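You operate a simulated robot arm through the tools that you are given. There is no shell and no other tool.

You run a simulated two-armed robot. Do the job below in one go: nothing can be reset, and whatever is moved stays where it is left.

## Task
Test the cabinet's lamps, log its two hour meters and set the day knob to THU.
Fine: the log is the P1 and P2 sliders. Leave the other knobs and buttons.

It is judged by the outcome, as a careful person would: the job done as asked, and still so three seconds after it is handed in. It fails if anything else is knocked over, pushed out of place, dropped, spilled or broken.

## Robot
Two 6-joint arms with fingered hands on one trunk that stands fixed in place. Base frame: the origin is at the foot of the trunk, x ahead of it, y to its left, z up. Lengths are in mm, angles in degrees, forces in N, time in s.
The left shoulder is at [20, 157, 829], the right one opposite. With the tool pointing down near the work surface each hand reaches from about 100 to 800 mm from the base axis, measured 20 degrees to its own side. Payload 4.1 kg a hand.
The TCP of each hand is the grasp point between the finger pads, 33 mm short of the fingertips. In the tool frame z runs along the fingers and y along their closing line. The gripper opens to 112 mm; its body begins 39 mm behind the TCP. The gripper is a hand of 4 fingers: y runs from the thumb to the fingers, the wrist lies at [-16, -118, -200] in the tool frame, and closing takes about 1.5 s.
Orientation is that of the tool frame in the base frame, as a unit quaternion [x, y, z, w]. With the fingers straight down and the wrist toward the robot, the tool's x, y and z point along [0, 1, 0], [1, 0, 0] and [0, 0, -1] of the base frame.

## Interface
- The arms move only by the tool move_arm. It takes "left_targets", "right_targets" or both (then of equal length, played together; a hand with none holds still); each is a list of rows, each a list of 6 numbers: the shift along the tool's x, y, z in units of 40 mm (1.0 is 40 mm), then the turn, a rotation vector about the tool's x, y, z in units of 5 degrees (1.0 is 5 degrees). In form: [[x, y, z, ax, ay, az], ...]. A call has 1 to 20 rows; each row shifts and turns the commanded pose from where the row before left it, along the tool's axes as they then stand. "left_jaw" and "right_jaw" are, for a hand that has rows, the gripper command, from -1 (shut) to 1 (fully open), values between in proportion, set as the call begins (left out, the last holds). A call with a number of a shift or a turn outside -1 to 1 is refused whole. Rows are played at 5 a second. More than 50 mm and 8.6 degrees between two rows, or a gripper value outside its range, and nothing of the call is played. A pose out of reach is approached as far as the arm can. The call stops where the force on the tool passes 40 N (or 10 N more than at its start, if that is more) or the arm is blocked; 0.2 s more then pass. The fingers move at their own pace (about 72 mm/s each) and stop on an object; they squeeze with about 22 N. The grip force told is the motor's: it shows also when the fingers shut on nothing. Time passes only in rows, and 0.2 s behind the last, so rows that do not move let the fingers close. It gives the time, the measured TCP pose, the force on the tool (base axes), the opening and the grip force at its end, in the units of the frame above (readings bear some noise), with the torque about the TCP (base axes, N m) and any sound that the robot's microphone picked up.
- Cameras (640 x 400 px; columns grow to the right, rows downward): "scene" is now at [70.4, -5.1, 1478.4]; the picture's right is [-0.16, -0.99, 0.00], its down [-0.42, 0.07, -0.90] and it looks along [0.89, -0.15, -0.43] (base axes); focal length 334 px, centre (320, 200). "left" rides on the left gripper at [-66, -89, -130] in its tool frame; the picture's right is [-0.79, -0.29, 0.54], its down [0.55, -0.71, 0.44] and it looks along [0.26, 0.64, 0.72] (tool axes); focal length 247 px, centre (320, 200). "right" rides on the right gripper at [66, -89, -130] in its tool frame; the picture's right is [-0.79, 0.29, -0.54], its down [-0.55, -0.71, 0.44] and it looks along [-0.26, 0.64, 0.72] (tool axes); focal length 247 px, centre (320, 200). There is no depth. A picture from a camera that has moved, and an enlarged one, comes with that camera's place and axes in the base frame and with its lens. The place of the scene camera against the robot may be out by one fixed shift of up to 18 mm in any direction.
- get_image(camera): a new picture of that camera. No time passes.
- move_fingers(index, middle, ring, thumb_bend, thumb_turn, hand): sets how far each is bent, from 0 (flat) to 100 (curled in); at 30 the hand is open as for a grip, at 70 the pads meet at the TCP. One left out holds its place. A second passes; each finger stops where it meets its share of the squeeze, and holds until it gets a number again. A gripper value or a shape takes the hand back. It gives what a move gives, with no picture; readings hold the bend of each and the force on the fingers (four entries, about 0 where the hand has none), thumb and palm. thumb_turn goes from beside the hand (0) to across from the fingers (100), as for a grip.
- grasp_type(shape, hand): the hand has 4 fingers and takes this shape, open, in about a second: jaw (thumb against the fingers, like two jaws); tri (thumb and two fingers); tip (a fingertip pinch); poke (one finger out to press); point (the index stretched); flat (the hand flat); cup (the hand cupped); fist (a fist). The gripper value then closes the fingers along that shape, each until it touches; the sizes above hold for jaw. It gives what a move gives, with no picture.
- pan_tilt(pan, tilt): turns the head with the scene camera to pan (to the left, within 86 degrees either way) and tilt (down, from -29 to 69), counted from straight ahead of the robot. It gives what a move gives.
- zoom(camera, box): a new picture of the part [left, top, right, bottom] of that camera's present view, enlarged. No time passes.
- close_job(): hands the job in; it is judged then, once.

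Nothing tells you positions but the pictures and the camera data. Unless the task says otherwise, let go and move clear before handing in.

The tools are called after "Request:" by a JSON object that holds its "op" and its "data". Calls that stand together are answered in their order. move_arm: Moves the arms, as the interface text tells. Its arguments: {"type":"object","properties":{"left_targets":{"type":"array","items":{"type":"array","items":{"type":"number"}}},"left_jaw":{"type":"number"},"right_targets":{"type":"array","items":{"type":"array","items":{"type":"number"}}},"right_jaw":{"type":"number"}},"required":[]} The other tools are called the same way: grasp_type (shape, hand) gives the hand a shape; move_fingers (index, middle, ring, thumb_bend, thumb_turn, hand) moves the fingers one by one; pan_tilt (pan, tilt) turns the head that bears the scene camera; get_image (camera) takes a picture; zoom (camera, box) takes an enlarged picture of a part of a camera's view; close_job () hands the job in.

At the start:

```text
t: 0.0
left_tool_pos: [309.3, 86.9, 1343.9]
left_orientation: [0.739, 0.674, 0.0, -0.001]
left_force: [0.5, 0.4, -0.2]
left_wrist_torque: [0.01, 0.02, 0.01]
left_opening: 111.5
left_grip_force: 0.1
left_shape: jaw
left_bend: [30.0, 30.0, 30.0, 30.0, 98.0]
left_finger forces: [0.0, 0.1, 0.0, 0.0, 0.1, 0.1]
right_tool_pos: [334.7, -203.9, 1344.0]
right_orientation: [0.739, 0.674, 0.0, 0.0]
right_force: [-0.8, 0.3, 0.9]
right_wrist_torque: [0.02, -0.02, -0.04]
right_opening: 111.4
right_grip_force: 0.1
right_shape: jaw
right_bend: [30.0, 30.0, 30.0, 30.0, 98.0]
right_finger forces: [0.1, 0.1, 0.1, 0.0, 0.0, 0.0]
head pan, tilt (commanded): [-9.5, 25.2]
```

scene: 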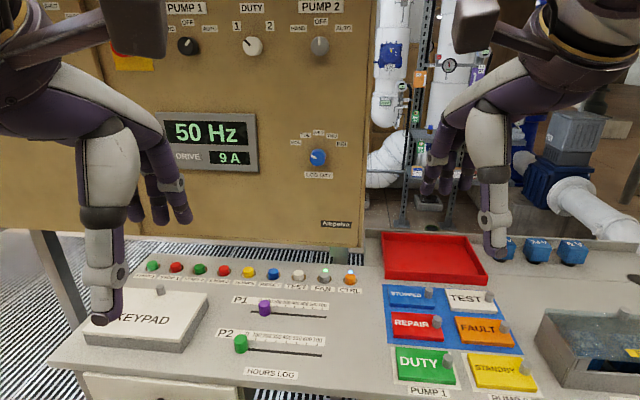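
right: 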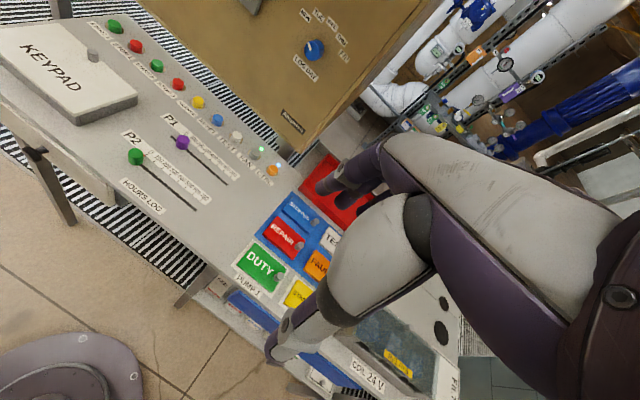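
left: 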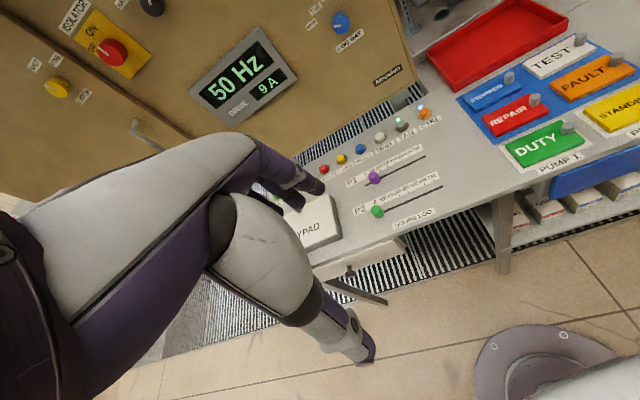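

I see a control cabinet ahead with a desk in front of it carrying a row of buttons, two sliders (P1, P2), tags, and a blue LOG DAY knob on the cabinet. I'll look closer before moving anything.

Request:
{"op": "zoom", "data": {"camera": "scene", "box": [120, 240, 380, 400]}}

Request:
{"op": "zoom", "data": {"camera": "scene", "box": [270, 110, 370, 190]}}

Request:
{"op": "zoom", "data": {"camera": "scene", "box": [130, 250, 260, 330]}}

Request:
{"op": "zoom", "data": {"camera": "scene", "box": [240, 250, 370, 330]}}

Request:
{"op": "zoom", "data": {"camera": "right", "box": [90, 0, 350, 220]}}

```text
2.46 times, centred on (250, 320) of scene
camera zoom: at [70.4, -5.1, 1478.4], right [-0.16, -0.99, 0.0], down [-0.42, 0.07, -0.9], along [0.89, -0.15, -0.43], focal length 822 px, centre (492, -95)
```

zoom: 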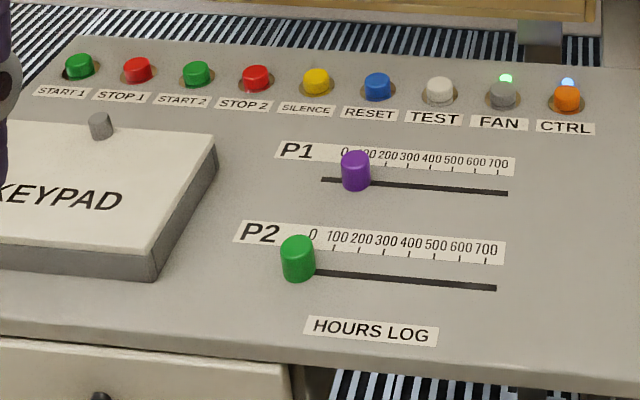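

```text
5.00 times, centred on (320, 150) of scene
camera zoom: at [70.4, -5.1, 1478.4], right [-0.16, -0.99, 0.0], down [-0.42, 0.07, -0.9], along [0.89, -0.15, -0.43], focal length 1670 px, centre (320, 450)
```

zoom: 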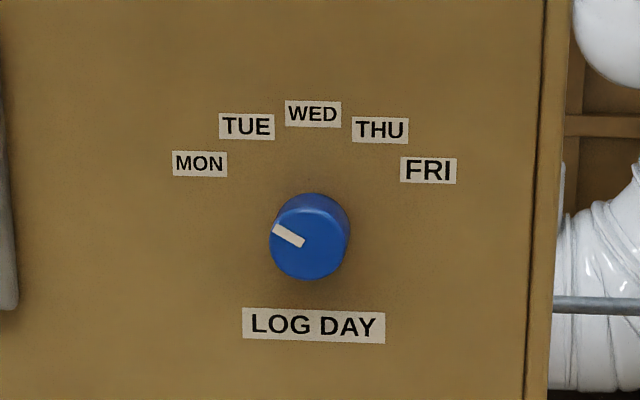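

```text
4.92 times, centred on (195, 290) of scene
camera zoom: at [70.4, -5.1, 1478.4], right [-0.16, -0.99, 0.0], down [-0.42, 0.07, -0.9], along [0.89, -0.15, -0.43], focal length 1644 px, centre (935, -243)
```

zoom: 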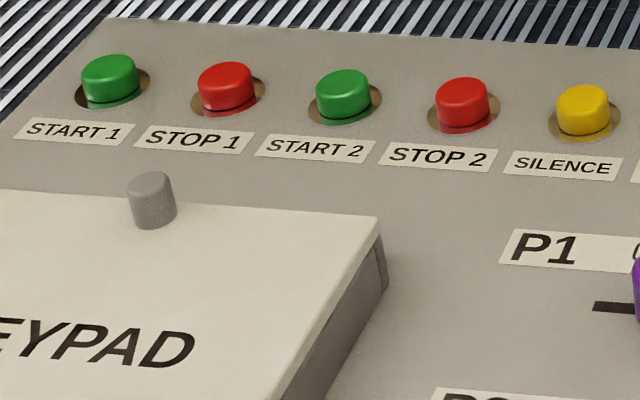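

```text
4.92 times, centred on (305, 290) of scene
camera zoom: at [70.4, -5.1, 1478.4], right [-0.16, -0.99, 0.0], down [-0.42, 0.07, -0.9], along [0.89, -0.15, -0.43], focal length 1644 px, centre (394, -243)
```

zoom: 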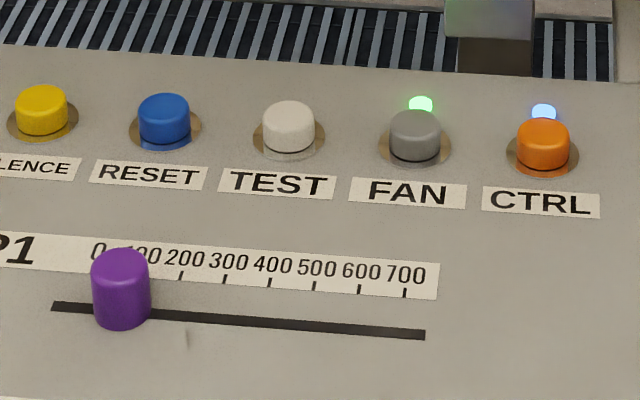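

```text
1.82 times, centred on (220, 110) of right
camera zoom: at [252.5, -132.1, 1475.3], right [0.21, -0.82, 0.54], down [-0.76, -0.48, -0.44], along [0.62, -0.32, -0.72], focal length 449 px, centre (502, 364)
```

zoom: 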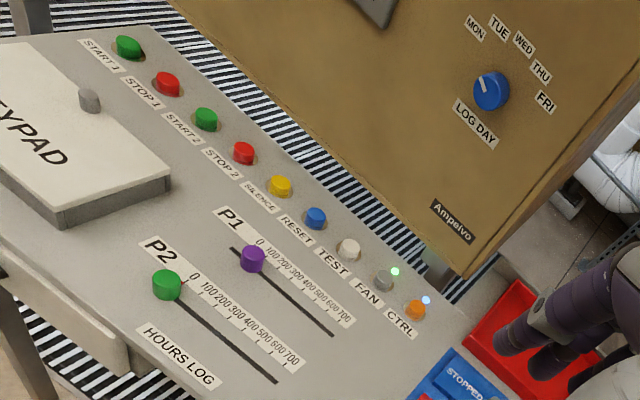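

The lamp TEST button is the white one in the row, and the log sliders P1/P2 sit on the desk. The hour meters aren't in view yet, so I'll turn the head to find them.

Request:
{"op": "pan_tilt", "data": {"pan": 0, "tilt": -5}}

Request:
{"op": "get_image", "data": {"camera": "scene"}}

Request:
{"op": "pan_tilt", "data": {"pan": 40, "tilt": 10}}

Request:
{"op": "get_image", "data": {"camera": "scene"}}

Request:
{"op": "pan_tilt", "data": {"pan": -45, "tilt": 20}}

Request:
{"op": "get_image", "data": {"camera": "scene"}}

Request:
{"op": "pan_tilt", "data": {"pan": -10, "tilt": 45}}

Request:
{"op": "get_image", "data": {"camera": "scene"}}

```text
t: 0.9
left_tool_pos: [309.1, 86.5, 1345.1]
left_orientation: [0.739, 0.673, 0.0, 0.0]
left_force: [-0.4, -0.1, -1.0]
left_wrist_torque: [-0.03, 0.01, 0.02]
left_opening: 111.3
left_grip_force: 0.1
left_shape: jaw
left_bend: [30.0, 30.0, 30.0, 30.0, 98.0]
left_finger forces: [0.1, 0.1, 0.1, 0.1, 0.0, 0.0]
right_tool_pos: [334.3, -205.3, 1345.6]
right_orientation: [0.739, 0.674, -0.001, 0.0]
right_force: [0.2, 0.5, 0.2]
right_wrist_torque: [-0.03, 0.02, -0.04]
right_opening: 111.6
right_grip_force: 0.0
right_shape: jaw
right_bend: [30.0, 30.0, 30.0, 30.0, 98.0]
right_finger forces: [0.1, 0.0, 0.1, 0.1, 0.0, 0.1]
head pan, tilt (commanded): [0.0, -5.0]
```

```text
taken
camera scene: at [67.1, 10.0, 1526.8], right [0.0, -1.0, 0.0], down [0.09, 0.0, -1.0], along [1.0, 0.0, 0.09], focal length 334 px, centre (320, 200)
```

scene: 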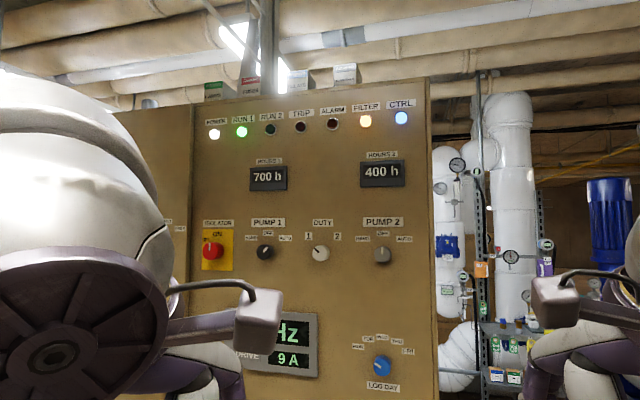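

```text
t: 2.0
left_tool_pos: [309.6, 86.8, 1345.6]
left_orientation: [0.739, 0.673, 0.001, -0.001]
left_force: [-0.3, -0.2, -0.2]
left_wrist_torque: [-0.03, 0.0, 0.03]
left_opening: 111.6
left_grip_force: 0.0
left_shape: jaw
left_bend: [30.0, 30.0, 30.0, 30.0, 98.0]
left_finger forces: [0.0, 0.1, 0.0, 0.1, 0.0, 0.0]
right_tool_pos: [334.8, -204.7, 1345.3]
right_orientation: [0.739, 0.674, 0.0, -0.001]
right_force: [0.2, -0.2, 0.2]
right_wrist_torque: [0.0, 0.0, 0.02]
right_opening: 111.6
right_grip_force: 0.1
right_shape: jaw
right_bend: [30.0, 30.0, 30.0, 30.0, 98.0]
right_finger forces: [0.1, 0.1, 0.0, 0.0, 0.1, 0.0]
head pan, tilt (commanded): [40.0, 10.0]
```

```text
taken
camera scene: at [50.9, 69.7, 1503.2], right [0.64, -0.77, 0.0], down [-0.13, -0.11, -0.98], along [0.76, 0.63, -0.17], focal length 334 px, centre (320, 200)
```

scene: 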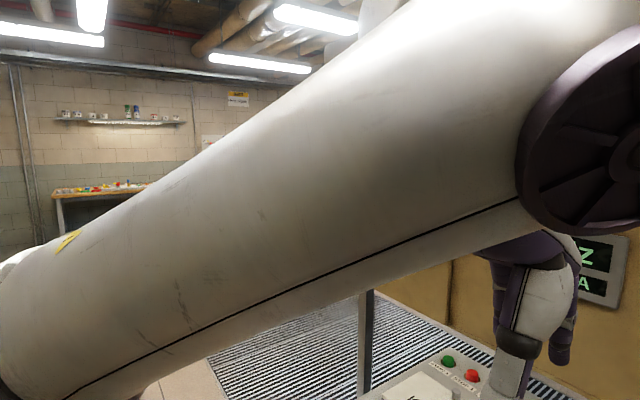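

```text
t: 3.6
left_tool_pos: [309.9, 86.0, 1343.7]
left_orientation: [0.739, 0.674, 0.0, 0.0]
left_force: [0.0, 0.4, -0.3]
left_wrist_torque: [0.02, -0.01, -0.01]
left_opening: 111.6
left_grip_force: 0.1
left_shape: jaw
left_bend: [30.0, 30.0, 30.0, 30.0, 98.0]
left_finger forces: [0.0, 0.0, 0.0, 0.0, 0.0, 0.1]
right_tool_pos: [333.9, -205.8, 1344.7]
right_orientation: [0.738, 0.674, 0.0, 0.0]
right_force: [0.1, -0.8, -0.6]
right_wrist_torque: [-0.01, -0.01, -0.01]
right_opening: 111.7
right_grip_force: 0.0
right_shape: jaw
right_bend: [30.0, 30.0, 30.0, 30.0, 98.0]
right_finger forces: [0.0, 0.1, 0.0, 0.0, 0.0, 0.1]
head pan, tilt (commanded): [-45.0, 20.0]
```

```text
taken
camera scene: at [45.5, -55.8, 1486.9], right [-0.71, -0.71, 0.0], down [-0.24, 0.24, -0.94], along [0.66, -0.66, -0.34], focal length 334 px, centre (320, 200)
```

scene: 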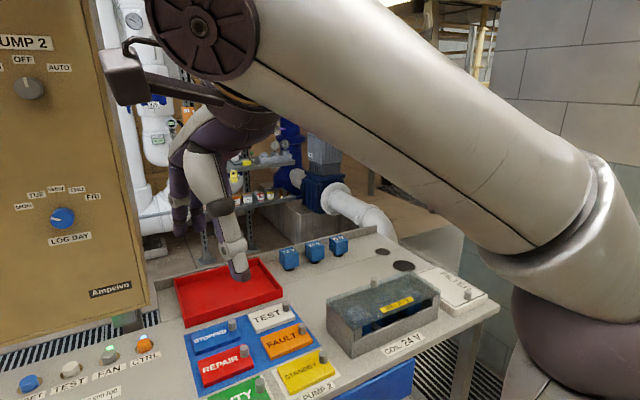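

```text
t: 4.6
left_tool_pos: [309.3, 85.8, 1345.0]
left_orientation: [0.739, 0.674, 0.0, 0.0]
left_force: [0.1, 0.6, -0.1]
left_wrist_torque: [-0.02, 0.01, 0.04]
left_opening: 111.8
left_grip_force: 0.1
left_shape: jaw
left_bend: [30.0, 30.0, 30.0, 30.0, 98.0]
left_finger forces: [0.0, 0.1, 0.1, 0.1, 0.1, 0.1]
right_tool_pos: [335.3, -206.1, 1344.4]
right_orientation: [0.739, 0.673, 0.0, 0.0]
right_force: [0.4, 0.0, -1.4]
right_wrist_torque: [-0.02, 0.02, 0.02]
right_opening: 111.5
right_grip_force: 0.0
right_shape: jaw
right_bend: [30.0, 30.0, 30.0, 30.0, 98.0]
right_finger forces: [0.0, 0.0, 0.0, 0.1, 0.0, 0.0]
head pan, tilt (commanded): [-10.0, 45.0]
```

```text
taken
camera scene: at [59.7, -4.2, 1448.2], right [-0.17, -0.98, 0.0], down [-0.7, 0.12, -0.71], along [0.7, -0.12, -0.71], focal length 334 px, centre (320, 200)
```

scene: 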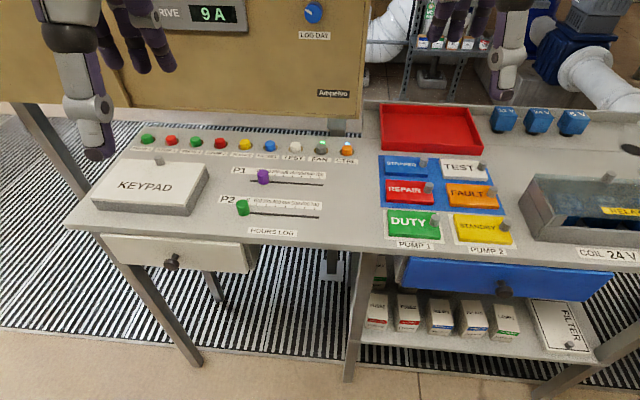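

The hour meters are on the upper cabinet face: they look like 700 h and 400 h. I'll zoom on them to be sure of the readings and labels.

Request:
{"op": "pan_tilt", "data": {"pan": -5, "tilt": -5}}

Request:
{"op": "zoom", "data": {"camera": "scene", "box": [180, 80, 440, 210]}}

Request:
{"op": "zoom", "data": {"camera": "scene", "box": [180, 200, 440, 400]}}

```text
t: 5.8
left_tool_pos: [308.4, 86.4, 1345.0]
left_orientation: [0.739, 0.674, 0.001, 0.0]
left_force: [-0.5, 0.1, -0.4]
left_wrist_torque: [-0.02, -0.01, 0.03]
left_opening: 111.8
left_grip_force: 0.3
left_shape: jaw
left_bend: [30.0, 30.0, 30.0, 30.0, 98.0]
left_finger forces: [0.0, 0.1, 0.1, 0.1, 0.0, 0.0]
right_tool_pos: [334.7, -205.7, 1345.1]
right_orientation: [0.739, 0.674, 0.0, 0.001]
right_force: [0.3, -0.2, 0.3]
right_wrist_torque: [0.05, 0.02, 0.02]
right_opening: 111.4
right_grip_force: 0.1
right_shape: jaw
right_bend: [30.0, 30.0, 30.0, 30.0, 98.0]
right_finger forces: [0.0, 0.1, 0.0, 0.0, 0.0, 0.0]
head pan, tilt (commanded): [-5.0, -5.0]
```

```text
2.46 times, centred on (310, 145) of scene
camera zoom: at [66.8, 2.4, 1526.8], right [-0.09, -1.0, 0.0], down [0.09, -0.01, -1.0], along [0.99, -0.09, 0.09], focal length 822 px, centre (345, 335)
```

zoom: 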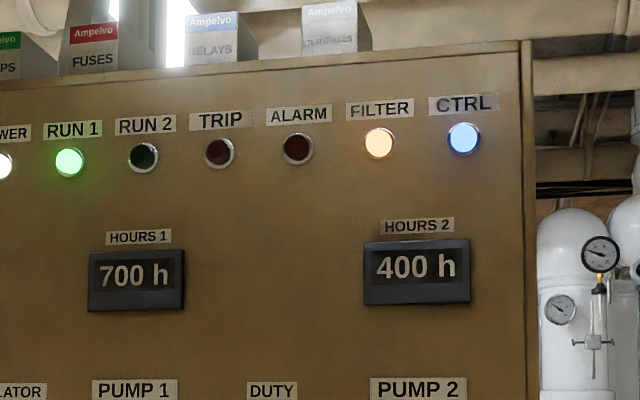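

```text
2.00 times, centred on (310, 300) of scene
camera zoom: at [66.8, 2.4, 1526.8], right [-0.09, -1.0, 0.0], down [0.09, -0.01, -1.0], along [0.99, -0.09, 0.09], focal length 668 px, centre (340, 0)
```

zoom: 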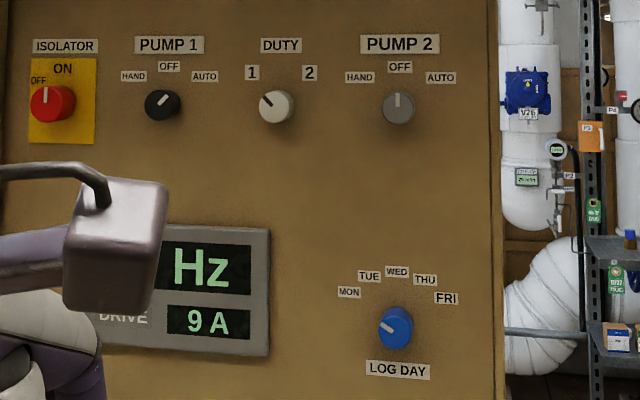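

HOURS 1 reads 700 h and HOURS 2 reads 400 h, so P1 goes to 700 and P2 to 400; the white desk button TEST is the lamp test, near (800, -70, 890), and the LOG DAY knob (now on MON) is near (877, -136, 1207). The desk looks yawed about 15°. Next I shape the right hand to poke and look at where the finger is.

Request:
{"op": "grasp_type", "data": {"shape": "poke", "hand": "right"}}

Request:
{"op": "get_image", "data": {"camera": "right"}}

Request:
{"op": "pan_tilt", "data": {"pan": -25, "tilt": 25}}

Request:
{"op": "get_image", "data": {"camera": "scene"}}

```text
t: 6.7
left_tool_pos: [309.4, 86.9, 1343.2]
left_orientation: [0.739, 0.674, 0.0, 0.0]
left_force: [0.5, -0.1, -0.4]
left_wrist_torque: [0.02, -0.01, -0.04]
left_opening: 111.8
left_grip_force: 0.0
left_shape: jaw
left_bend: [30.0, 30.0, 30.0, 30.0, 98.0]
left_finger forces: [0.0, 0.0, 0.1, 0.1, 0.0, 0.1]
right_tool_pos: [334.5, -204.7, 1345.3]
right_orientation: [0.739, 0.673, 0.0, 0.001]
right_force: [-0.9, -0.3, -0.3]
right_wrist_torque: [-0.02, -0.02, 0.0]
right_opening: 0.0
right_grip_force: 0.1
right_shape: poke
right_bend: [70.0, 70.0, 99.0, 100.0, 100.0]
right_finger forces: [0.1, 0.0, 0.1, 0.0, 0.0, 0.0]
head pan, tilt (commanded): [-5.0, -5.0]
```

```text
taken
camera right: at [252.5, -132.1, 1475.3], right [0.21, -0.82, 0.54], down [-0.76, -0.48, -0.44], along [0.62, -0.32, -0.72], focal length 247 px, centre (320, 200)
```

right: 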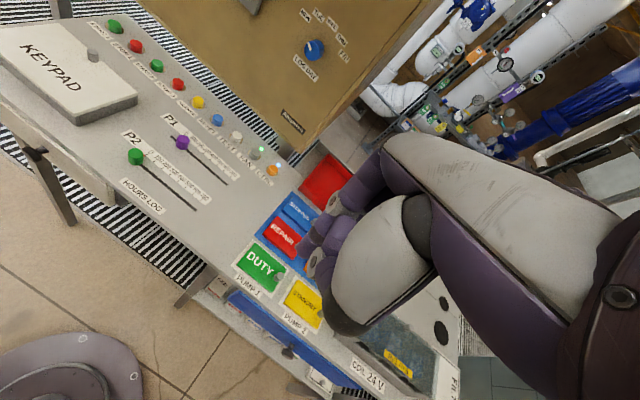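

```text
t: 7.7
left_tool_pos: [308.8, 85.9, 1345.7]
left_orientation: [0.739, 0.673, 0.0, 0.0]
left_force: [-0.4, 0.5, -1.1]
left_wrist_torque: [-0.01, 0.03, -0.01]
left_opening: 111.7
left_grip_force: 0.1
left_shape: jaw
left_bend: [30.0, 30.0, 30.0, 30.0, 98.0]
left_finger forces: [0.0, 0.0, 0.0, 0.1, 0.0, 0.0]
right_tool_pos: [333.6, -204.9, 1345.2]
right_orientation: [0.739, 0.673, 0.0, 0.001]
right_force: [0.1, 0.6, -0.4]
right_wrist_torque: [0.01, 0.02, 0.0]
right_opening: 0.0
right_grip_force: 0.1
right_shape: poke
right_bend: [70.0, 70.0, 99.0, 100.0, 100.0]
right_finger forces: [0.0, 0.1, 0.0, 0.1, 0.0, 0.1]
head pan, tilt (commanded): [-25.0, 25.0]
```

```text
taken
camera scene: at [63.1, -28.9, 1478.8], right [-0.42, -0.91, 0.0], down [-0.38, 0.18, -0.91], along [0.82, -0.38, -0.42], focal length 334 px, centre (320, 200)
```

scene: 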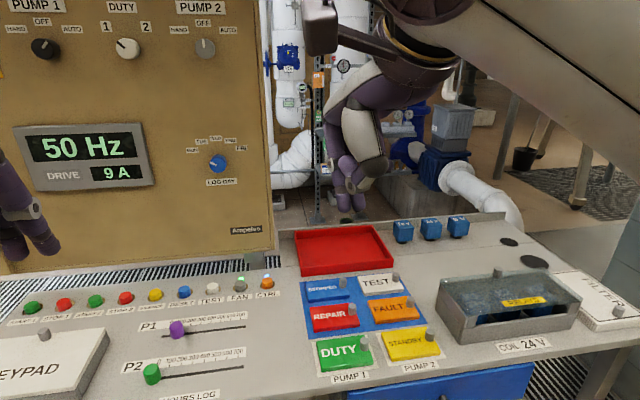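

The poke shape has curled most fingers. Let me zoom in on the hand from both cameras to see which finger sticks out.

Request:
{"op": "zoom", "data": {"camera": "scene", "box": [280, 80, 440, 240]}}

Request:
{"op": "zoom", "data": {"camera": "right", "box": [260, 130, 460, 350]}}

Request:
{"op": "grasp_type", "data": {"shape": "point", "hand": "right"}}

Request:
{"op": "zoom", "data": {"camera": "scene", "box": [280, 80, 440, 240]}}

Request:
{"op": "zoom", "data": {"camera": "right", "box": [260, 130, 460, 350]}}

```text
2.50 times, centred on (360, 160) of scene
camera zoom: at [63.1, -28.9, 1478.8], right [-0.42, -0.91, 0.0], down [-0.38, 0.18, -0.91], along [0.82, -0.38, -0.42], focal length 835 px, centre (220, 300)
```

zoom: 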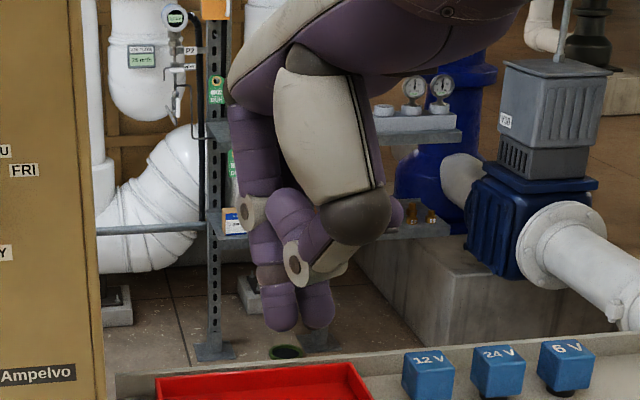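

```text
1.82 times, centred on (360, 240) of right
camera zoom: at [252.5, -132.1, 1475.3], right [0.21, -0.82, 0.54], down [-0.76, -0.48, -0.44], along [0.62, -0.32, -0.72], focal length 449 px, centre (247, 127)
```

zoom: 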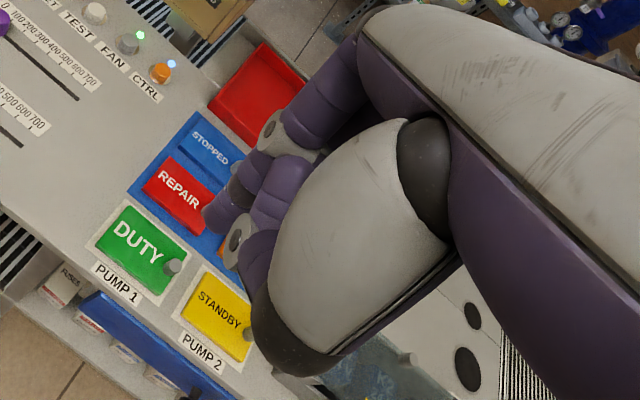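

```text
t: 8.6
left_tool_pos: [309.7, 87.3, 1345.7]
left_orientation: [0.739, 0.674, 0.0, 0.0]
left_force: [-0.3, -0.2, 0.0]
left_wrist_torque: [0.0, -0.01, 0.0]
left_opening: 111.8
left_grip_force: 0.0
left_shape: jaw
left_bend: [30.0, 30.0, 30.0, 30.0, 98.0]
left_finger forces: [0.0, 0.0, 0.0, 0.1, 0.0, 0.0]
right_tool_pos: [336.3, -205.4, 1344.6]
right_orientation: [0.739, 0.673, -0.001, 0.0]
right_force: [0.7, 0.4, -0.2]
right_wrist_torque: [-0.01, -0.01, -0.01]
right_opening: 0.0
right_grip_force: 0.1
right_shape: point
right_bend: [19.0, 100.0, 100.0, 98.0, 88.0]
right_finger forces: [0.0, 0.0, 0.0, 0.0, 0.0, 0.0]
head pan, tilt (commanded): [-25.0, 25.0]
```

```text
2.50 times, centred on (360, 160) of scene
camera zoom: at [63.1, -28.9, 1478.8], right [-0.42, -0.91, 0.0], down [-0.38, 0.18, -0.91], along [0.82, -0.38, -0.42], focal length 835 px, centre (220, 300)
```

zoom: 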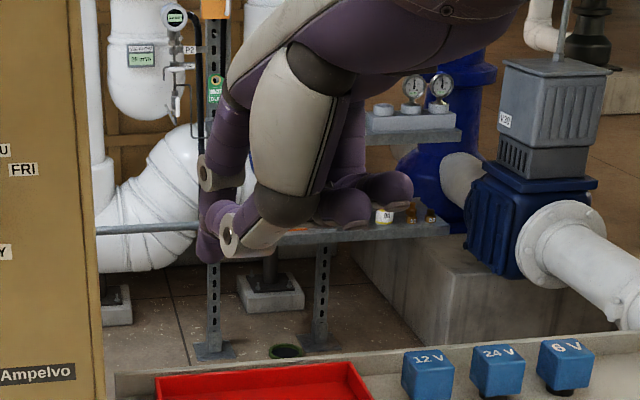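

```text
1.82 times, centred on (360, 240) of right
camera zoom: at [252.5, -132.1, 1475.3], right [0.21, -0.82, 0.54], down [-0.76, -0.48, -0.44], along [0.62, -0.32, -0.72], focal length 449 px, centre (247, 127)
```

zoom: 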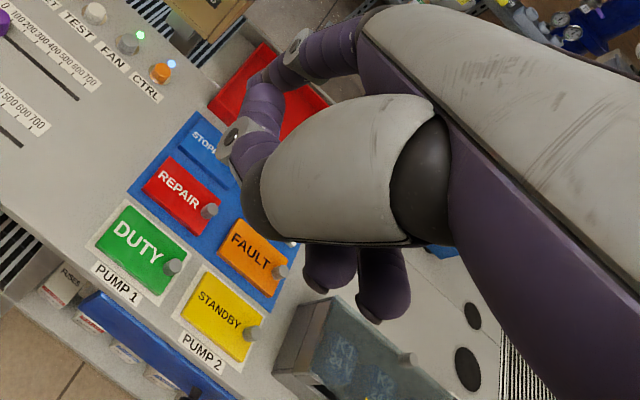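

In "poke" two fingers stick out; I'd rather have one. I'll set only the index out and curl the rest.

Request:
{"op": "move_fingers", "data": {"hand": "right", "index": 65, "middle": 100, "ring": 100, "thumb_bend": 100, "thumb_turn": 100}}

Request:
{"op": "zoom", "data": {"camera": "scene", "box": [280, 80, 440, 240]}}

Request:
{"op": "zoom", "data": {"camera": "right", "box": [260, 130, 460, 350]}}

```text
t: 9.6
left_tool_pos: [309.5, 87.0, 1345.1]
left_orientation: [0.739, 0.674, 0.0, 0.001]
left_force: [0.8, 0.2, 0.6]
left_wrist_torque: [-0.01, 0.01, 0.0]
left_opening: 111.7
left_grip_force: 0.1
left_shape: jaw
left_bend: [30.0, 30.0, 30.0, 30.0, 98.0]
left_finger forces: [0.0, 0.0, 0.0, 0.1, 0.0, 0.0]
right_tool_pos: [334.5, -204.7, 1344.8]
right_orientation: [0.738, 0.674, 0.0, 0.0]
right_force: [0.1, 0.5, 0.6]
right_wrist_torque: [0.01, 0.01, 0.01]
right_opening: 27.1
right_grip_force: 0.0
right_shape: fingers
right_bend: [29.0, 100.0, 100.0, 99.0, 100.0]
right_finger forces: [0.1, 0.1, 0.0, 0.0, 0.0, 0.0]
head pan, tilt (commanded): [-25.0, 25.0]
```

```text
2.50 times, centred on (360, 160) of scene
camera zoom: at [63.1, -28.9, 1478.8], right [-0.42, -0.91, 0.0], down [-0.38, 0.18, -0.91], along [0.82, -0.38, -0.42], focal length 835 px, centre (220, 300)
```

zoom: 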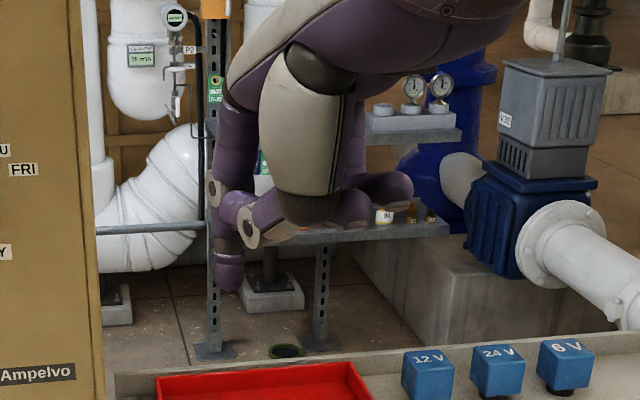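

```text
1.82 times, centred on (360, 240) of right
camera zoom: at [252.5, -132.1, 1475.3], right [0.21, -0.82, 0.54], down [-0.76, -0.48, -0.44], along [0.62, -0.32, -0.72], focal length 449 px, centre (247, 127)
```

zoom: 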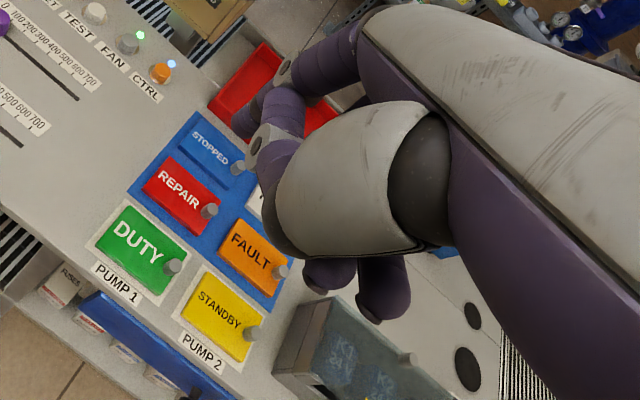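

With the index straight down and the rest folded, this works as a poke finger. I'll turn the hand about 10° to line up with the desk and move halfway toward the TEST button.

Request:
{"op": "move_arm", "data": {"right_targets": [[0, 0, 0, 0, 0, 1], [0, 0, 0, 0, 0, 1], [0.5, 0.75, 0.5, 0, 0, 0], [0.5, 0.75, 0.5, 0, 0, 0], [0.5, 0.75, 0.5, 0, 0, 0], [0.5, 0.75, 0.5, 0, 0, 0], [0.5, 0.75, 0.5, 0, 0, 0], [0.5, 0.75, 0.5, 0, 0, 0]]}}

Request:
{"op": "get_image", "data": {"camera": "right"}}

Request:
{"op": "get_image", "data": {"camera": "scene"}}

```text
t: 11.3
left_tool_pos: [307.8, 86.2, 1345.3]
left_orientation: [0.739, 0.674, 0.0, 0.0]
left_force: [0.3, 0.0, 0.1]
left_wrist_torque: [-0.01, -0.03, 0.0]
left_opening: 111.6
left_grip_force: 0.1
left_shape: jaw
left_bend: [30.0, 30.0, 30.0, 30.0, 98.0]
left_finger forces: [0.0, 0.0, 0.1, 0.0, 0.0, 0.0]
right_tool_pos: [539.1, -136.9, 1225.3]
right_orientation: [0.795, 0.606, 0.0, 0.0]
right_force: [-0.1, 0.5, 0.9]
right_wrist_torque: [0.0, -0.06, -0.03]
right_opening: 27.0
right_grip_force: 0.1
right_shape: fingers
right_bend: [29.0, 100.0, 100.0, 99.0, 100.0]
right_finger forces: [0.1, 0.0, 0.0, 0.0, 0.0, 0.1]
head pan, tilt (commanded): [-25.0, 25.0]
```

```text
taken
camera right: at [472.0, -50.7, 1356.1], right [0.07, -0.84, 0.54], down [-0.83, -0.35, -0.44], along [0.55, -0.42, -0.72], focal length 247 px, centre (320, 200)
```

right: 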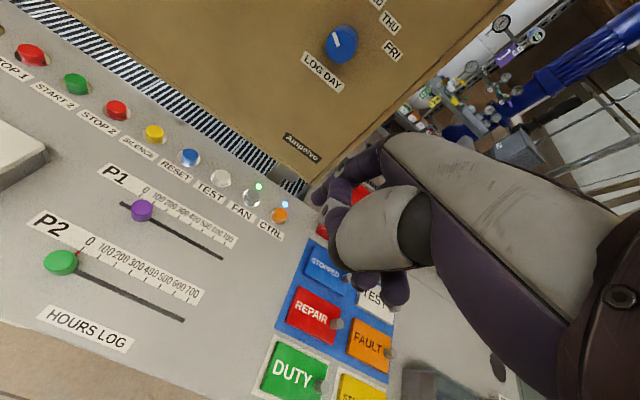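

```text
taken
camera scene: at [62.5, -29.2, 1478.8], right [-0.42, -0.91, 0.0], down [-0.38, 0.18, -0.91], along [0.82, -0.38, -0.42], focal length 334 px, centre (320, 200)
```

scene: 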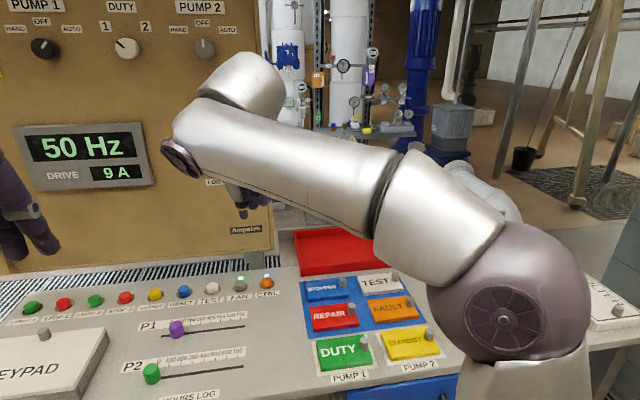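

The wrist camera now sees the buttons, sliders and knob well. I'll zoom in to get precise pixel positions.

Request:
{"op": "zoom", "data": {"camera": "right", "box": [120, 110, 360, 260]}}

Request:
{"op": "zoom", "data": {"camera": "right", "box": [10, 150, 250, 330]}}

Request:
{"op": "zoom", "data": {"camera": "right", "box": [270, 0, 430, 110]}}

Request:
{"op": "zoom", "data": {"camera": "right", "box": [280, 140, 440, 300]}}

```text
2.67 times, centred on (240, 185) of right
camera zoom: at [472.0, -50.7, 1356.1], right [0.07, -0.84, 0.54], down [-0.83, -0.35, -0.44], along [0.55, -0.42, -0.72], focal length 659 px, centre (533, 240)
```

zoom: 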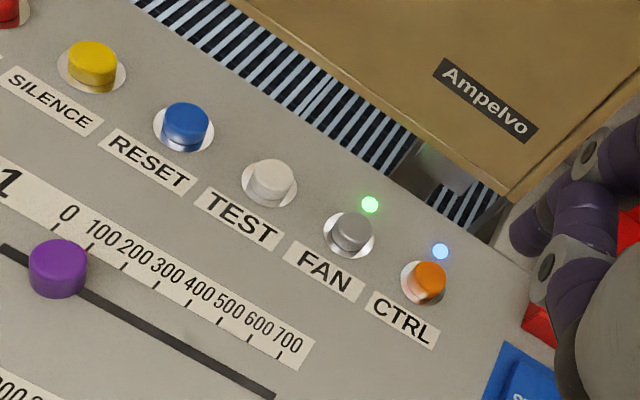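

```text
2.22 times, centred on (130, 240) of right
camera zoom: at [472.0, -50.7, 1356.1], right [0.07, -0.84, 0.54], down [-0.83, -0.35, -0.44], along [0.55, -0.42, -0.72], focal length 549 px, centre (742, 111)
```

zoom: 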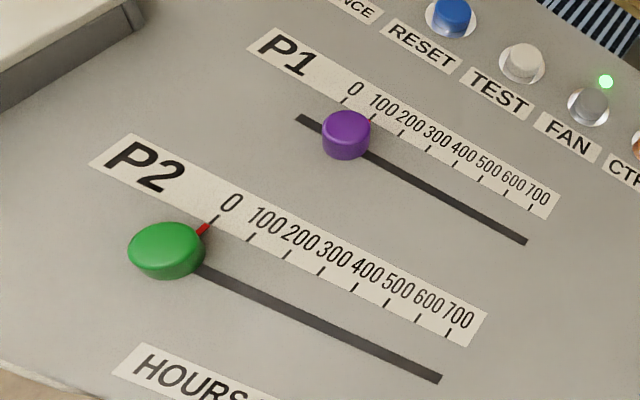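

```text
3.64 times, centred on (350, 55) of right
camera zoom: at [472.0, -50.7, 1356.1], right [0.07, -0.84, 0.54], down [-0.83, -0.35, -0.44], along [0.55, -0.42, -0.72], focal length 898 px, centre (211, 727)
```

zoom: 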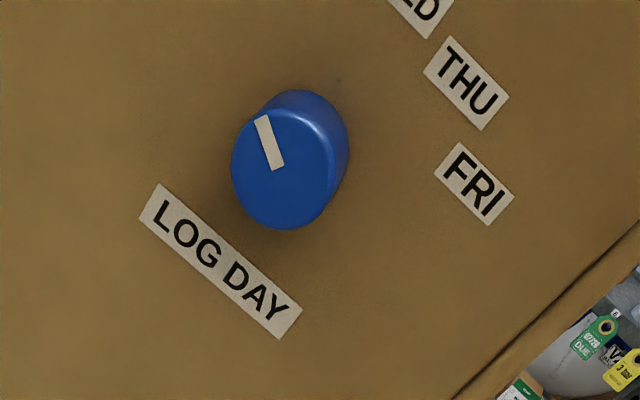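

```text
2.50 times, centred on (360, 220) of right
camera zoom: at [472.0, -50.7, 1356.1], right [0.07, -0.84, 0.54], down [-0.83, -0.35, -0.44], along [0.55, -0.42, -0.72], focal length 617 px, centre (220, 150)
```

zoom: 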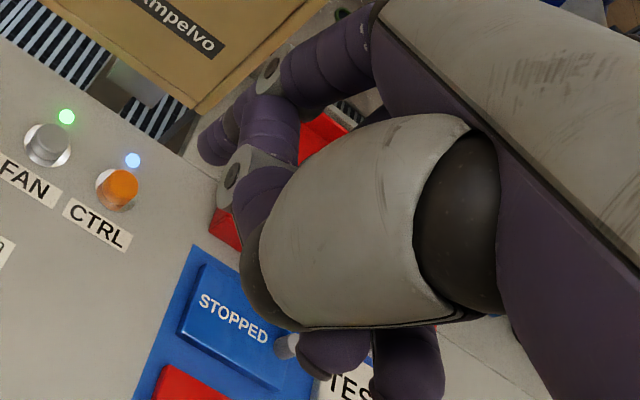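

From the views so far I put the TEST button near (750, -74, ~945); depth is still uncertain, so I'll move to a safe hover above it and look again.

Request:
{"op": "move_arm", "data": {"right_targets": [[0.445, 0.556, 0.73, 0, 0, 0], [0.445, 0.556, 0.73, 0, 0, 0], [0.445, 0.556, 0.73, 0, 0, 0], [0.445, 0.556, 0.73, 0, 0, 0], [0.445, 0.556, 0.73, 0, 0, 0]]}}

Request:
{"op": "get_image", "data": {"camera": "right"}}

Request:
{"op": "get_image", "data": {"camera": "scene"}}

```text
t: 12.6
left_tool_pos: [308.8, 85.3, 1344.5]
left_orientation: [0.739, 0.674, -0.001, 0.0]
left_force: [-0.2, 0.6, 0.6]
left_wrist_torque: [-0.02, 0.0, -0.03]
left_opening: 111.3
left_grip_force: 0.0
left_shape: jaw
left_bend: [30.0, 30.0, 30.0, 30.0, 98.0]
left_finger forces: [0.1, 0.0, 0.0, 0.0, 0.0, 0.0]
right_tool_pos: [669.6, -81.4, 1078.3]
right_orientation: [0.794, 0.607, 0.001, 0.001]
right_force: [-1.5, 0.7, 0.4]
right_wrist_torque: [0.03, -0.03, -0.02]
right_opening: 26.6
right_grip_force: 0.0
right_shape: fingers
right_bend: [29.0, 100.0, 100.0, 99.0, 100.0]
right_finger forces: [0.1, 0.0, 0.1, 0.0, 0.1, 0.0]
head pan, tilt (commanded): [-25.0, 25.0]
```

```text
taken
camera right: at [602.0, 4.7, 1208.7], right [0.07, -0.84, 0.54], down [-0.83, -0.35, -0.44], along [0.55, -0.42, -0.72], focal length 247 px, centre (320, 200)
```

right: 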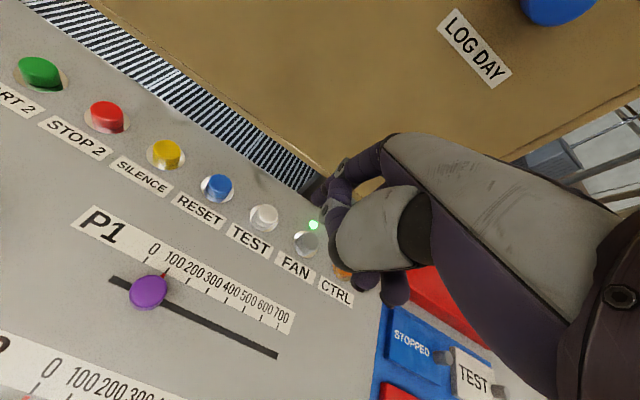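

```text
taken
camera scene: at [62.6, -29.1, 1478.8], right [-0.42, -0.91, 0.0], down [-0.38, 0.18, -0.91], along [0.82, -0.38, -0.42], focal length 334 px, centre (320, 200)
```

scene: 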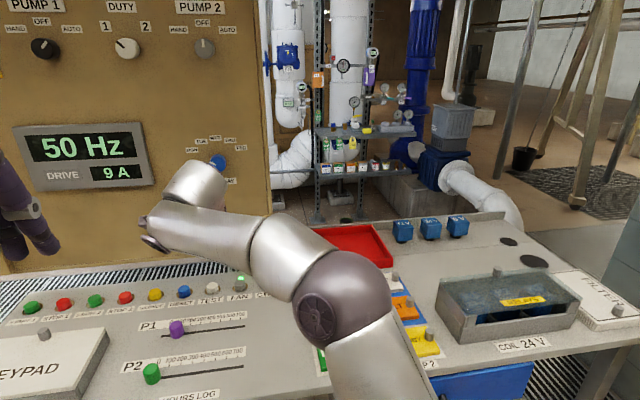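

The hand is now above the button row. I'll zoom in for precise positions of TEST and the fingertip.

Request:
{"op": "zoom", "data": {"camera": "right", "box": [190, 150, 350, 250]}}

Request:
{"op": "zoom", "data": {"camera": "right", "box": [280, 130, 440, 230]}}

Request:
{"op": "zoom", "data": {"camera": "scene", "box": [140, 150, 300, 310]}}

```text
4.00 times, centred on (270, 200) of right
camera zoom: at [602.0, 4.7, 1208.7], right [0.07, -0.84, 0.54], down [-0.83, -0.35, -0.44], along [0.55, -0.42, -0.72], focal length 988 px, centre (520, 200)
```

zoom: 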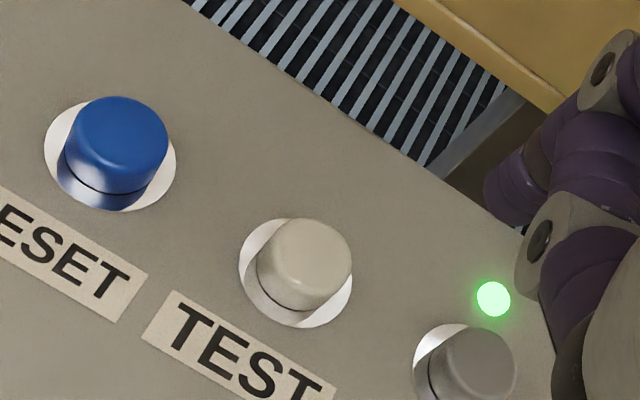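

```text
4.00 times, centred on (360, 180) of right
camera zoom: at [602.0, 4.7, 1208.7], right [0.07, -0.84, 0.54], down [-0.83, -0.35, -0.44], along [0.55, -0.42, -0.72], focal length 988 px, centre (160, 280)
```

zoom: 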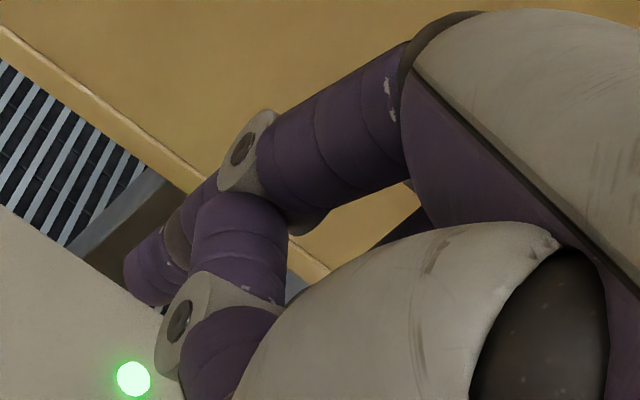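

```text
2.50 times, centred on (220, 230) of scene
camera zoom: at [62.6, -29.1, 1478.8], right [-0.42, -0.91, 0.0], down [-0.38, 0.18, -0.91], along [0.82, -0.38, -0.42], focal length 835 px, centre (570, 125)
```

zoom: 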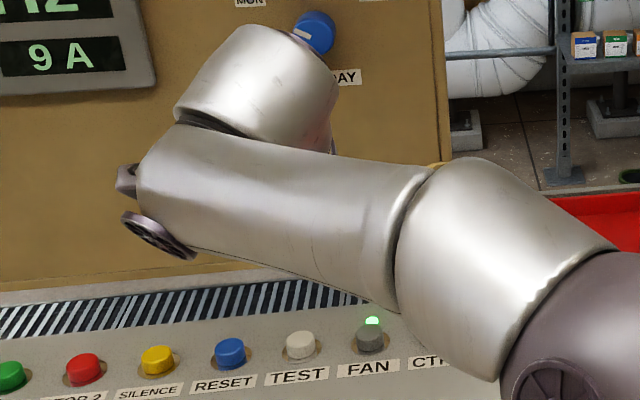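

TEST's top is now fixed at about (755, -75, 942), and the fingertip at about (11, 55, 33) in the tool frame. I'll move the fingertip to roughly 50 mm above the button and check the alignment.

Request:
{"op": "move_arm", "data": {"right_targets": [[0.225, 0.32, 0.65, 0, 0, 0], [0.225, 0.32, 0.65, 0, 0, 0]]}}

Request:
{"op": "zoom", "data": {"camera": "right", "box": [220, 130, 420, 280]}}

Request:
{"op": "get_image", "data": {"camera": "right"}}

```text
t: 13.2
left_tool_pos: [309.0, 85.9, 1345.0]
left_orientation: [0.738, 0.674, 0.0, 0.0]
left_force: [-0.3, -0.7, -0.8]
left_wrist_torque: [-0.01, -0.04, -0.02]
left_opening: 111.7
left_grip_force: 0.1
left_shape: jaw
left_bend: [30.0, 30.0, 30.0, 30.0, 98.0]
left_finger forces: [0.1, 0.0, 0.1, 0.0, 0.0, 0.0]
right_tool_pos: [699.6, -71.1, 1026.1]
right_orientation: [0.795, 0.607, 0.0, 0.001]
right_force: [-0.7, 0.2, -0.4]
right_wrist_torque: [-0.02, -0.01, 0.01]
right_opening: 27.0
right_grip_force: 0.1
right_shape: fingers
right_bend: [29.0, 100.0, 100.0, 99.0, 100.0]
right_finger forces: [0.0, 0.0, 0.0, 0.0, 0.0, 0.0]
head pan, tilt (commanded): [-25.0, 25.0]
```

```text
2.67 times, centred on (320, 205) of right
camera zoom: at [631.6, 15.5, 1156.5], right [0.07, -0.84, 0.54], down [-0.83, -0.35, -0.44], along [0.55, -0.42, -0.72], focal length 659 px, centre (320, 187)
```

zoom: 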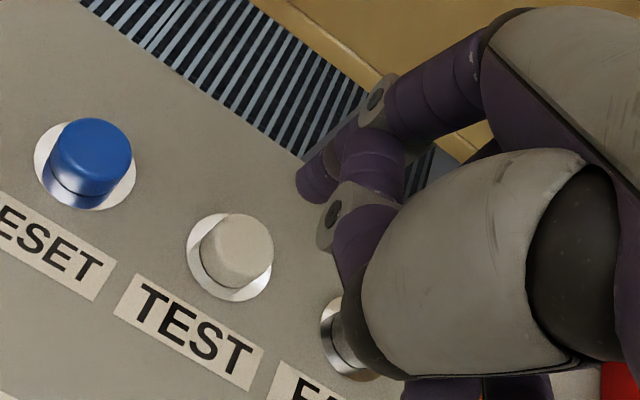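

```text
taken
camera right: at [631.6, 15.5, 1156.5], right [0.07, -0.84, 0.54], down [-0.83, -0.35, -0.44], along [0.55, -0.42, -0.72], focal length 247 px, centre (320, 200)
```

right: 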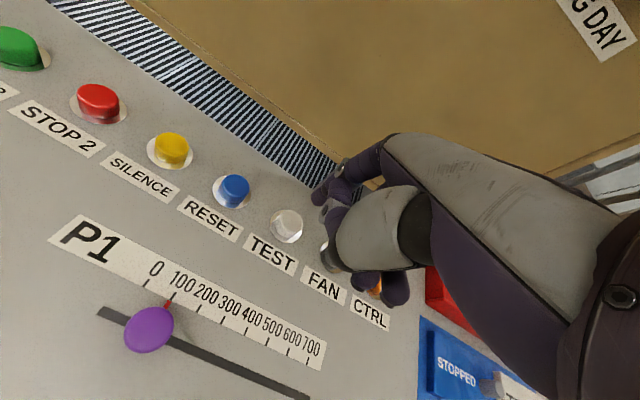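

The fingertip should now be about 50 mm straight above TEST. I'll descend 25 mm and check once more.

Request:
{"op": "move_arm", "data": {"right_targets": [[0, 0, 0.4, 0, 0, 0], [0, 0, 0.3, 0, 0, 0]]}}

Request:
{"op": "zoom", "data": {"camera": "right", "box": [260, 150, 400, 250]}}

Request:
{"op": "pan_tilt", "data": {"pan": -5, "tilt": 5}}

Request:
{"op": "get_image", "data": {"camera": "scene"}}

```text
t: 13.8
left_tool_pos: [308.6, 86.2, 1345.1]
left_orientation: [0.739, 0.674, -0.001, 0.0]
left_force: [0.2, 0.1, 0.0]
left_wrist_torque: [0.01, -0.02, -0.03]
left_opening: 111.8
left_grip_force: 0.1
left_shape: jaw
left_bend: [30.0, 30.0, 30.0, 30.0, 98.0]
left_finger forces: [0.0, 0.1, 0.0, 0.0, 0.0, 0.0]
right_tool_pos: [699.7, -70.2, 998.2]
right_orientation: [0.794, 0.608, 0.0, 0.0]
right_force: [-0.4, 0.7, 0.6]
right_wrist_torque: [0.0, -0.01, 0.02]
right_opening: 26.8
right_grip_force: 0.0
right_shape: fingers
right_bend: [29.0, 100.0, 100.0, 99.0, 100.0]
right_finger forces: [0.0, 0.0, 0.1, 0.0, 0.1, 0.1]
head pan, tilt (commanded): [-25.0, 25.0]
```

```text
4.00 times, centred on (330, 200) of right
camera zoom: at [631.6, 16.0, 1128.5], right [0.07, -0.84, 0.54], down [-0.83, -0.35, -0.44], along [0.55, -0.42, -0.72], focal length 988 px, centre (280, 200)
```

zoom: 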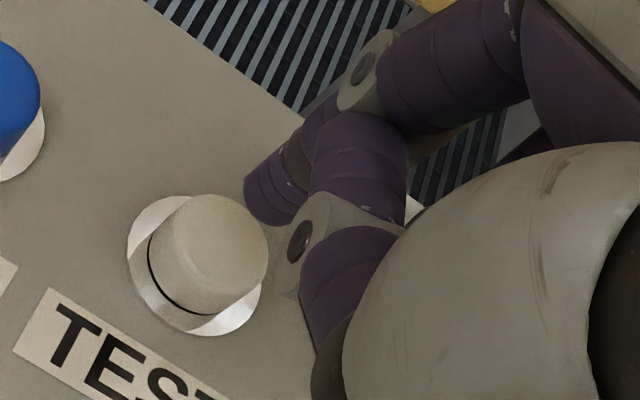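

```text
t: 14.6
left_tool_pos: [308.7, 86.4, 1344.2]
left_orientation: [0.739, 0.674, 0.0, 0.0]
left_force: [0.4, 0.2, -0.7]
left_wrist_torque: [0.05, 0.01, 0.04]
left_opening: 111.7
left_grip_force: 0.0
left_shape: jaw
left_bend: [30.0, 30.0, 30.0, 30.0, 98.0]
left_finger forces: [0.0, 0.0, 0.0, 0.0, 0.0, 0.1]
right_tool_pos: [698.2, -70.5, 997.1]
right_orientation: [0.795, 0.607, 0.0, -0.001]
right_force: [-0.4, 0.8, 0.1]
right_wrist_torque: [-0.01, -0.02, -0.02]
right_opening: 26.9
right_grip_force: 0.0
right_shape: fingers
right_bend: [29.0, 100.0, 100.0, 99.0, 100.0]
right_finger forces: [0.1, 0.1, 0.1, 0.0, 0.1, 0.1]
head pan, tilt (commanded): [-5.0, 5.0]
```

```text
taken
camera scene: at [71.1, 1.9, 1511.1], right [-0.09, -1.0, 0.0], down [-0.09, 0.01, -1.0], along [0.99, -0.09, -0.09], focal length 334 px, centre (320, 200)
```

scene: 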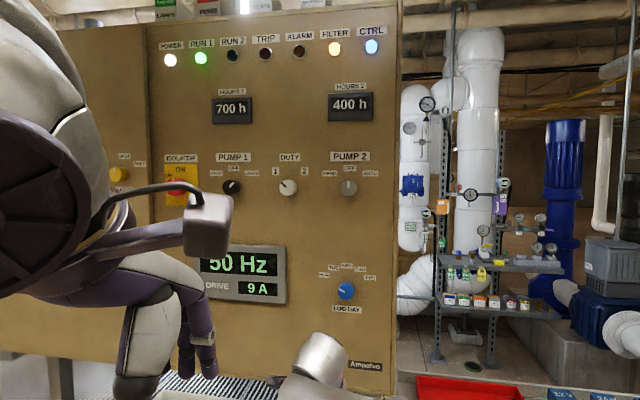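

Alignment matches my prediction within a couple of millimetres, and the head now shows the lamp row. I'll press down gently in small steps.

Request:
{"op": "move_arm", "data": {"right_targets": [[0.03, 0, 0.4, 0, 0, 0], [0, 0, 0.1, 0, 0, 0], [0, 0, 0.05, 0, 0, 0]]}}

Request:
{"op": "get_image", "data": {"camera": "scene"}}

Request:
{"op": "zoom", "data": {"camera": "right", "box": [260, 150, 400, 250]}}

```text
t: 15.4
left_tool_pos: [310.0, 86.9, 1345.2]
left_orientation: [0.739, 0.674, 0.0, 0.0]
left_force: [0.2, 0.0, 0.3]
left_wrist_torque: [0.03, 0.02, -0.04]
left_opening: 111.8
left_grip_force: 0.1
left_shape: jaw
left_bend: [30.0, 30.0, 30.0, 30.0, 98.0]
left_finger forces: [0.1, 0.0, 0.0, 0.0, 0.0, 0.1]
right_tool_pos: [698.4, -67.4, 976.8]
right_orientation: [0.794, 0.607, 0.0, 0.0]
right_force: [-0.5, 0.3, 1.7]
right_wrist_torque: [0.02, -0.09, 0.01]
right_opening: 26.9
right_grip_force: 0.0
right_shape: fingers
right_bend: [29.0, 100.0, 100.0, 99.0, 100.0]
right_finger forces: [1.5, 0.0, 0.0, 0.0, 0.0, 0.0]
head pan, tilt (commanded): [-5.0, 5.0]
```

```text
taken
camera scene: at [71.0, 2.0, 1511.2], right [-0.09, -1.0, 0.0], down [-0.09, 0.01, -1.0], along [0.99, -0.09, -0.09], focal length 334 px, centre (320, 200)
```

scene: 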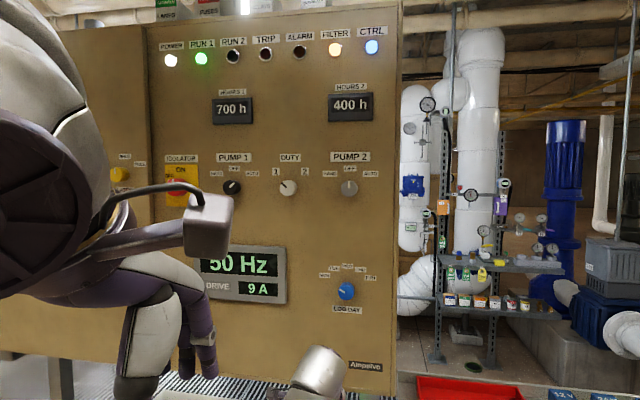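

```text
4.00 times, centred on (330, 200) of right
camera zoom: at [631.7, 17.9, 1107.2], right [0.07, -0.84, 0.54], down [-0.83, -0.35, -0.44], along [0.55, -0.42, -0.72], focal length 988 px, centre (280, 200)
```

zoom: 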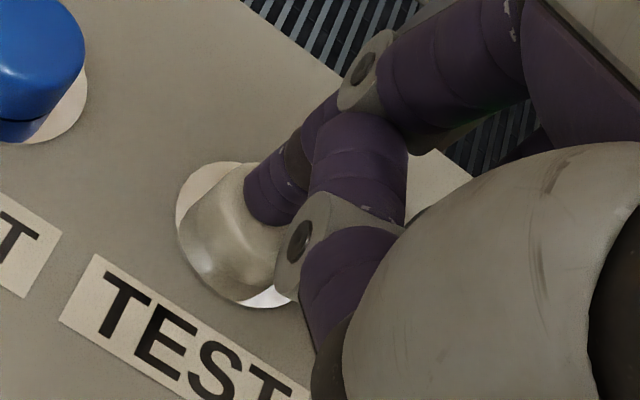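

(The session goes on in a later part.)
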